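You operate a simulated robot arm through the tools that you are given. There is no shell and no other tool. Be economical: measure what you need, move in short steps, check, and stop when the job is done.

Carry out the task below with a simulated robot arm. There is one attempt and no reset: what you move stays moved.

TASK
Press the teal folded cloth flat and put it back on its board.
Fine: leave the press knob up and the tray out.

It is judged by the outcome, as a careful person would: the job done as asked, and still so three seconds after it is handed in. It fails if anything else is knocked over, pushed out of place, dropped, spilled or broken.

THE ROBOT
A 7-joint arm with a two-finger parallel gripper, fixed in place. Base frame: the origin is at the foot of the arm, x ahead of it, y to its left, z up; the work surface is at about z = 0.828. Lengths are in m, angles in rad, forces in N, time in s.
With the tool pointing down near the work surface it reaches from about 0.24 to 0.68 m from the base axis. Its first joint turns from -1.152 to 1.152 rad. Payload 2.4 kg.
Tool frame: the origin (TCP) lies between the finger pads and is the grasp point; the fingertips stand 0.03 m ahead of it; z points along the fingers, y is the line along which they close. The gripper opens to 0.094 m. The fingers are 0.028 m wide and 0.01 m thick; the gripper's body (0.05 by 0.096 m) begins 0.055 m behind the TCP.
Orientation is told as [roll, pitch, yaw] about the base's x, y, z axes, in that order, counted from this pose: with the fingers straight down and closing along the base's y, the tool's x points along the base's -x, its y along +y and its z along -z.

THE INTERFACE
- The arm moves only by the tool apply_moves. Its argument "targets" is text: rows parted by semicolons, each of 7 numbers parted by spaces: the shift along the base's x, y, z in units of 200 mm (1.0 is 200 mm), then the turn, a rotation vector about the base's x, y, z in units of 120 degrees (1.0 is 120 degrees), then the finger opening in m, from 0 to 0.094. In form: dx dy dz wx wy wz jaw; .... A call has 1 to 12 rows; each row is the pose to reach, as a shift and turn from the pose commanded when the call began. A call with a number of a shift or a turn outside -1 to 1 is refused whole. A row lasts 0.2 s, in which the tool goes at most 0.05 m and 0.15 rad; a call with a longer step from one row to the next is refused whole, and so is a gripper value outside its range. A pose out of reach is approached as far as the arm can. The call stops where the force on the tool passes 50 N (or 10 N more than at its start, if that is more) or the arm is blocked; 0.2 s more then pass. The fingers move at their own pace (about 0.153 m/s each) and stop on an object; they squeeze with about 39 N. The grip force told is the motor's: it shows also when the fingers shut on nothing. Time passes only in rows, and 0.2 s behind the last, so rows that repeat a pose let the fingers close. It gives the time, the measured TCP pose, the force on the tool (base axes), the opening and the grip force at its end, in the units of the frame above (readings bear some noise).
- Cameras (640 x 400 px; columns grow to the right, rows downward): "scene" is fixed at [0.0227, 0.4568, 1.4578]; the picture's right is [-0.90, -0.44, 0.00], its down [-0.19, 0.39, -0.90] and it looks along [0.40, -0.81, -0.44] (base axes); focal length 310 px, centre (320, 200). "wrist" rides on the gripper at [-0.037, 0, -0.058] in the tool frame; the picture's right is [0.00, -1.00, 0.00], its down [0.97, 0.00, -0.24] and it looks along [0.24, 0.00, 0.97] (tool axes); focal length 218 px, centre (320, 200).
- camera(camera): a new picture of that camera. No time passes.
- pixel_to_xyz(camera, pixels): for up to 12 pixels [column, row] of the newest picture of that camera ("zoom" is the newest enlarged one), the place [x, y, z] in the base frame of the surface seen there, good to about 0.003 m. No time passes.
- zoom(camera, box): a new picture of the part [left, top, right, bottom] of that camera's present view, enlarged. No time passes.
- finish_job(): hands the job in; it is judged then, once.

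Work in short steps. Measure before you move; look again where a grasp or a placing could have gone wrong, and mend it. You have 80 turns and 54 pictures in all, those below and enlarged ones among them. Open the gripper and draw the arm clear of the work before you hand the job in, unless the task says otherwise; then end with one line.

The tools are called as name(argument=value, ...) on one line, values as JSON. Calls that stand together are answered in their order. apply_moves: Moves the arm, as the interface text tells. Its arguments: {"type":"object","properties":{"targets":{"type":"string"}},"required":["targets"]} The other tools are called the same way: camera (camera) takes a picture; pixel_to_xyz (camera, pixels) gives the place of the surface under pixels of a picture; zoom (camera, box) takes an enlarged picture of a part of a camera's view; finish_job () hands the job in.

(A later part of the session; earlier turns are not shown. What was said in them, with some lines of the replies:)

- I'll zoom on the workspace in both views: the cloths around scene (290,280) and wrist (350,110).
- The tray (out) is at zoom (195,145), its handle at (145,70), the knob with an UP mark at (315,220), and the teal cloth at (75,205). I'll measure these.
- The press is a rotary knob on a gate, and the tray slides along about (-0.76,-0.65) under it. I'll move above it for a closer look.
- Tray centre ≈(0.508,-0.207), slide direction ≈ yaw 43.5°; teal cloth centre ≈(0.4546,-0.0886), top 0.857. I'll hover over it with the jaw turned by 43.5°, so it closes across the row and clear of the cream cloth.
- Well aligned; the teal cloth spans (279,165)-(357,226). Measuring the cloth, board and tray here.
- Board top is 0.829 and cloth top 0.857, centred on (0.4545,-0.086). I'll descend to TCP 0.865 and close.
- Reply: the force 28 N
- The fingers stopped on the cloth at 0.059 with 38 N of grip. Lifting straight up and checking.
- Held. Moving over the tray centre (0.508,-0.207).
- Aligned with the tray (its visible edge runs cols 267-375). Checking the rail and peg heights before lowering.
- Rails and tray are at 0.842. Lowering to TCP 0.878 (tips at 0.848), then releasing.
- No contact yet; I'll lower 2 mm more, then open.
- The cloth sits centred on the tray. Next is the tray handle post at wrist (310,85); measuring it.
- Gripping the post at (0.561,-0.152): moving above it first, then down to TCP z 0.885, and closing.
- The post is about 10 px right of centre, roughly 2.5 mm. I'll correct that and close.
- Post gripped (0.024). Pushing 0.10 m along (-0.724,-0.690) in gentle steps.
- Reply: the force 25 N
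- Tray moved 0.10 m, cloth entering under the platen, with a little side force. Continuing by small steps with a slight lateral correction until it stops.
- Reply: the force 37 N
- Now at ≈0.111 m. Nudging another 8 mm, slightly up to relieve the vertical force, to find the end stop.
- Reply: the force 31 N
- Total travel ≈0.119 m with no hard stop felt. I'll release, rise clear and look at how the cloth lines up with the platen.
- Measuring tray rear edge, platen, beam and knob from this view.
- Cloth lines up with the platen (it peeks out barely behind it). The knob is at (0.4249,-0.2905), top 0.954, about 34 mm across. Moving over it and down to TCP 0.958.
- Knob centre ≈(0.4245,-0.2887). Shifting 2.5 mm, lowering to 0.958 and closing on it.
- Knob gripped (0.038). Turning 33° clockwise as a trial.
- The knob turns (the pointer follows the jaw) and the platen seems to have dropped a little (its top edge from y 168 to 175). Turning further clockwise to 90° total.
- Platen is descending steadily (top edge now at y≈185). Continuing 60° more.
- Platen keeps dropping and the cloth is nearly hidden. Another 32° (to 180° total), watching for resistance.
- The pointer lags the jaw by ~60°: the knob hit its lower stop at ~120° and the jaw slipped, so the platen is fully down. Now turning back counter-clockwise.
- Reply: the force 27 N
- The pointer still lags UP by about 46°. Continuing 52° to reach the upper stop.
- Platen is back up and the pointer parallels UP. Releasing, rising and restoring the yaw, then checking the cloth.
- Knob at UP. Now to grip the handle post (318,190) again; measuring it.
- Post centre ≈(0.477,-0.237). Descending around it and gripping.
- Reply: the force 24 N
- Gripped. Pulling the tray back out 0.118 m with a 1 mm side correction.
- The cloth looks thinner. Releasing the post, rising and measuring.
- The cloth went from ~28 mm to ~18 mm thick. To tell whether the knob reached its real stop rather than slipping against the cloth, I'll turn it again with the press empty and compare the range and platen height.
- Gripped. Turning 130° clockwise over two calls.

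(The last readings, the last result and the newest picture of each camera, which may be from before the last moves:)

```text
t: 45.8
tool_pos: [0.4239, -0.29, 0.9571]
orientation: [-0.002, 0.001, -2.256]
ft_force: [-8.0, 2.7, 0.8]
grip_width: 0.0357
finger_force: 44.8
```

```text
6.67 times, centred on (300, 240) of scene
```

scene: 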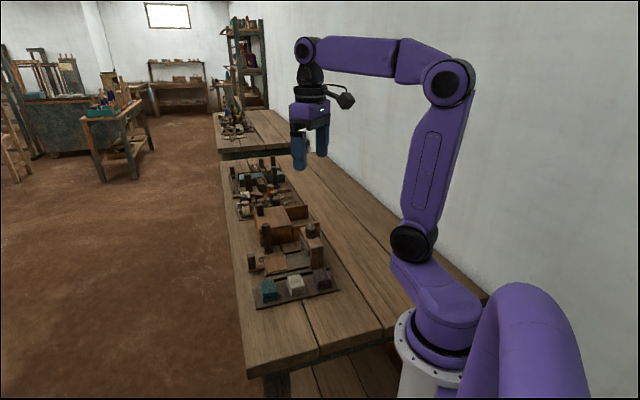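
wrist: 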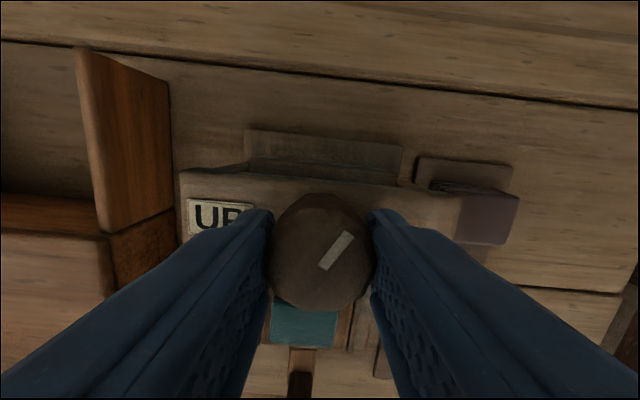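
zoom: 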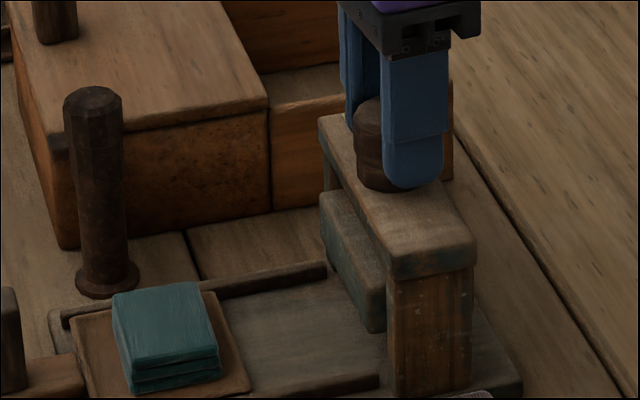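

With the press empty, the knob stops at the same ~120° and the platen at the same height (y≈193), so the press was complete. Turning back to UP.

apply_moves(targets="0 0 0 0 0 0.06 0.02; 0 0 0 0 0 0.12 0.02; 0 0 0 0 0 0.18 0.02; 0 0 0 0 0 0.24 0.02; 0 0 0 0 0 0.3 0.02; 0 0 0 0 0 0.36 0.02; 0 0 0 0 0 0.42 0.02; 0 0 0 0 0 0.48 0.02; 0 0 0 0 0 0.54 0.02; 0 0 0 0 0 0.6 0.02; 0 0 0 0 0 0.66 0.02; 0 0 0 0 0 0.72 0.02")

apply_moves(targets="0 0 0 0 0 0.06 0.02; 0 0 0 0 0 0.12 0.02; 0 0 0 0 0 0.18 0.02; 0 0 0 0 0 0.24 0.02; 0 0 0 0 0 0.3 0.02; 0 0 0 0 0 0.33 0.02; 0 0 0 0 0 0.33 0.02")

camera(camera="wrist")

```text
t: 48.4
tool_pos: [0.4256, -0.2897, 0.9575]
orientation: [0.001, -0.001, -0.743]
ft_force: [-4.2, 1.1, 8.6]
grip_width: 0.036
finger_force: 45.7
```

```text
t: 50.0
tool_pos: [0.4252, -0.2907, 0.9566]
orientation: [-0.001, 0.0, -0.054]
ft_force: [-8.4, 8.0, 20.6]
grip_width: 0.037
finger_force: 45.8
```

```text
13 pictures are left
```

wrist: 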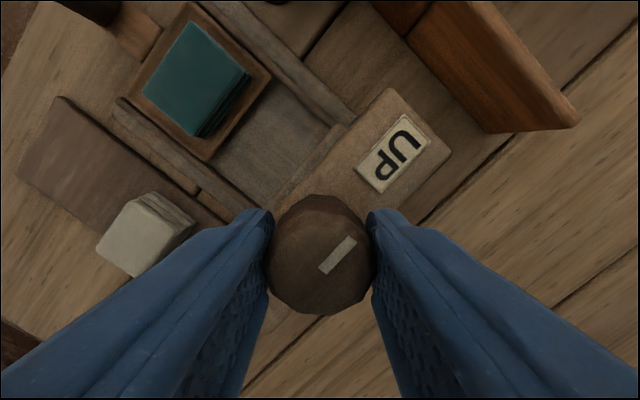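

Pointer at UP again. Releasing and going back over the cloth on the tray.

apply_moves(targets="0 0 0 0 0 0 0.075; 0 0 0 0 0 0 0.075; 0 0 0.2 0 0 0.05 0.075; 0 0 0.38 0 0 0.11 0.075; 0.1 0.1 0.38 0 0 0.17 0.075; 0.21 0.21 0.38 0 0 0.23 0.075; 0.32 0.31 0.38 0 0 0.29 0.075; 0.415 0.408 0.3 0 0 0.35 0.075; 0.415 0.408 0.1 0 0 0.389 0.075; 0.415 0.408 0.0 0 0 0.389 0.075; 0.415 0.408 0.0 0 0 0.389 0.075")

camera(camera="wrist")

```text
t: 52.4
tool_pos: [0.5115, -0.2086, 0.9566]
orientation: [0.0, 0.001, 0.761]
ft_force: [0.0, 0.3, 0.0]
grip_width: 0.075
finger_force: 0.0
```

```text
12 pictures are left
```

wrist: 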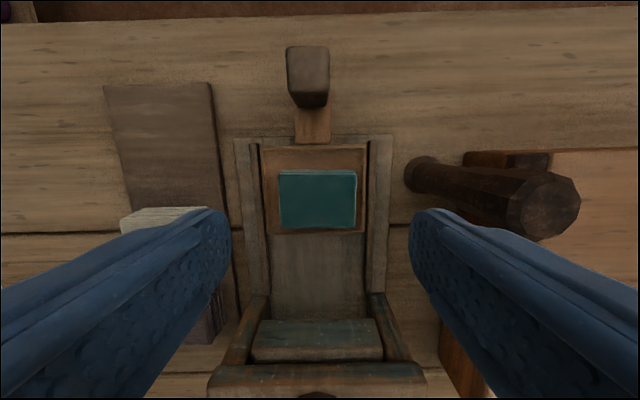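

Cloth centred at (317,200), 2 mm left of the jaw's centre. Correcting, lowering to TCP 0.876 and gripping.

apply_moves(targets="-0.006 0.006 -0.2 0 0 0 0.075; -0.006 0.006 -0.4 0 0 0 0.075; -0.006 0.006 -0.402 0 0 0 0.075; -0.006 0.006 -0.402 0 0 0 0.03; -0.006 0.006 -0.402 0 0 0 0.03; -0.006 0.006 -0.402 0 0 0 0.03")

apply_moves(targets="0 0 0.1 0 0 0 0.03; 0 0 0.25 0 0 0 0.03; 0 0 0.4 0 0 0 0.03; 0 0 0.4 0 0 0 0.03")

camera(camera="wrist")

```text
t: 53.8
tool_pos: [0.5066, -0.2104, 0.8755]
orientation: [0.001, 0.001, 0.762]
ft_force: [0.2, -0.8, -0.1]
grip_width: 0.0587
finger_force: 38.9
```

```text
t: 54.8
tool_pos: [0.5036, -0.2072, 0.9559]
orientation: [-0.001, 0.001, 0.762]
ft_force: [-0.7, -0.2, 0.3]
grip_width: 0.0589
finger_force: 39.4
```

```text
11 pictures are left
```

wrist: 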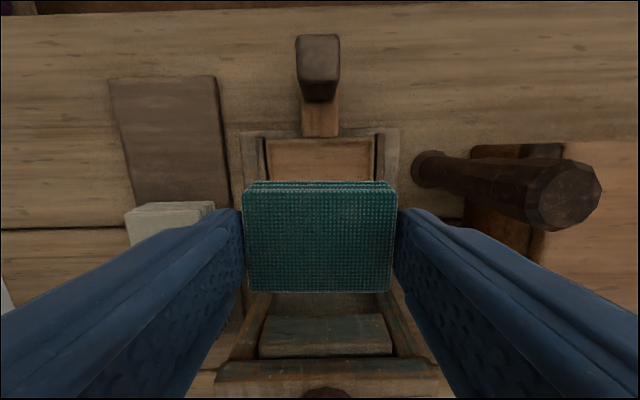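

Held at 0.0589. Carrying it over its board spot at height.

apply_moves(targets="-0.065 0.153 0 0 0 0 0.03; -0.13 0.306 0 0 0 0 0.03; -0.195 0.459 0 0 0 0 0.03; -0.26 0.612 0 0 0 0 0.03; -0.26 0.612 0 0 0 0 0.03; -0.26 0.612 0 0 0 0 0.03")

camera(camera="wrist")

```text
t: 56.2
tool_pos: [0.4579, -0.0853, 0.9586]
orientation: [-0.002, 0.0, 0.761]
ft_force: [-0.3, -0.2, -0.4]
grip_width: 0.0588
finger_force: 39.3
```

```text
10 pictures are left
```

wrist: 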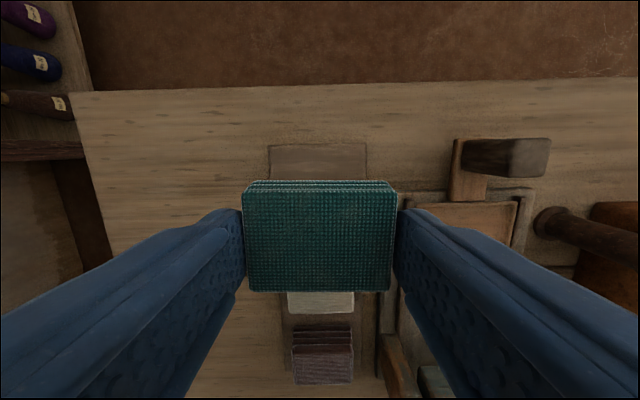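

Aligned like the original pick-up, about 2–3 mm off; correcting while lowering to TCP 0.866.

apply_moves(targets="-0.017 0.003 -0.15 0 0 0 0.03; -0.017 0.003 -0.3 0 0 0 0.03; -0.017 0.003 -0.42 0 0 0 0.03; -0.017 0.003 -0.46 0 0 0 0.03; -0.017 0.003 -0.46 0 0 0 0.03")

camera(camera="wrist")

```text
t: 57.4
tool_pos: [0.4524, -0.0827, 0.8648]
orientation: [-0.003, -0.002, 0.76]
ft_force: [-7.0, 0.8, 44.7]
grip_width: 0.0585
finger_force: 39.1
```

```text
9 pictures are left
```

wrist: 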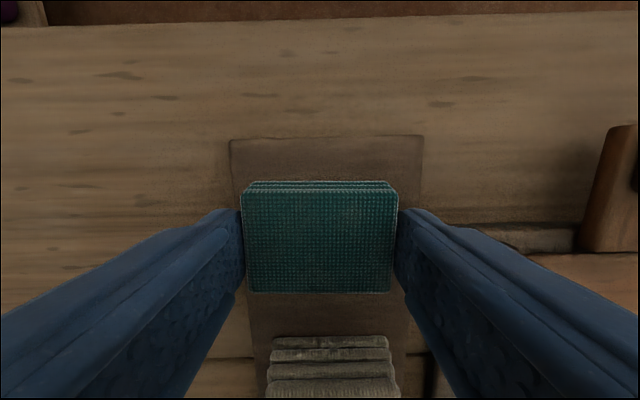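

Contact felt; the cloth sits ~3 mm left of the board's centre line. Lifting 3 mm, shifting right 3 mm, setting down lightly and releasing.

apply_moves(targets="0 0 0.02 0 0 0 0.03; 0.01 -0.0105 0.02 0 0 0 0.03; 0.01 -0.0105 0.006 0 0 0 0.03; 0.01 -0.0105 0.006 0 0 0 0.03")

```text
t: 58.4
tool_pos: [0.4521, -0.0863, 0.866]
orientation: [-0.001, -0.001, 0.76]
ft_force: [0.2, 0.9, 0.6]
grip_width: 0.0586
finger_force: 39.1
```

Barely above the board now (<1 mm). Opening, then rising clear.

apply_moves(targets="0 0 -0.003 0 0 0 0.03; 0 0 -0.003 0 0 0 0.075; 0 0 -0.003 0 0 0 0.075; 0 0 0.15 0 0 0 0.075; 0 0 0.35 0 0 0 0.075; 0 0 0.55 0 0 0 0.075; 0 0 0.75 0 0 0 0.075; 0 0 0.95 0 0 0 0.075; 0 0 0.95 0 0 0 0.075")

camera(camera="wrist")

zoom(camera="scene", box=[225, 195, 345, 305])

```text
t: 60.4
tool_pos: [0.4527, -0.0874, 1.0569]
orientation: [-0.001, 0.0, 0.76]
ft_force: [-0.2, 0.3, -0.4]
grip_width: 0.0755
finger_force: 0.0
```

```text
8 pictures are left
```

wrist: 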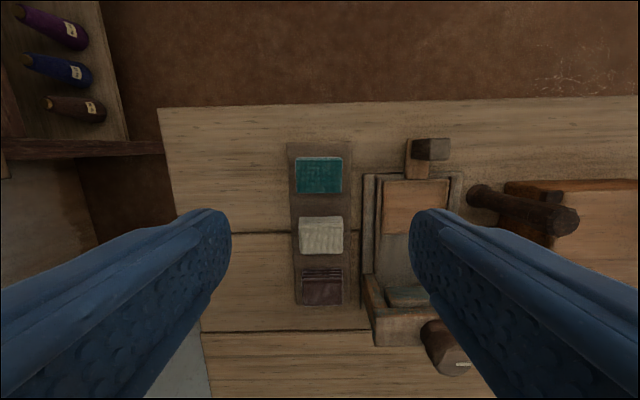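

```text
3.64 times, centred on (285, 250) of scene
```

zoom: 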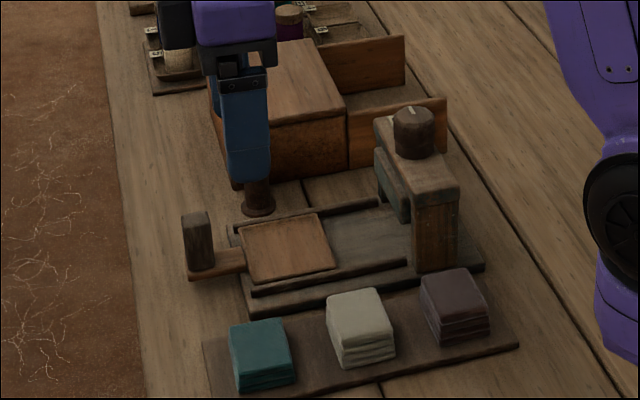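

The teal cloth lies flat on the board in its own place. The tray is out, the knob is at UP, nothing else has moved, and the arm is clear and open.

finish_job()

```text
The job is handed in.
```

The teal cloth has been pressed from about 28 mm down to about 18 mm thick and is back in its place on the board, with the knob up and the tray out. The press reached its hard stop, which I confirmed by running it again empty.
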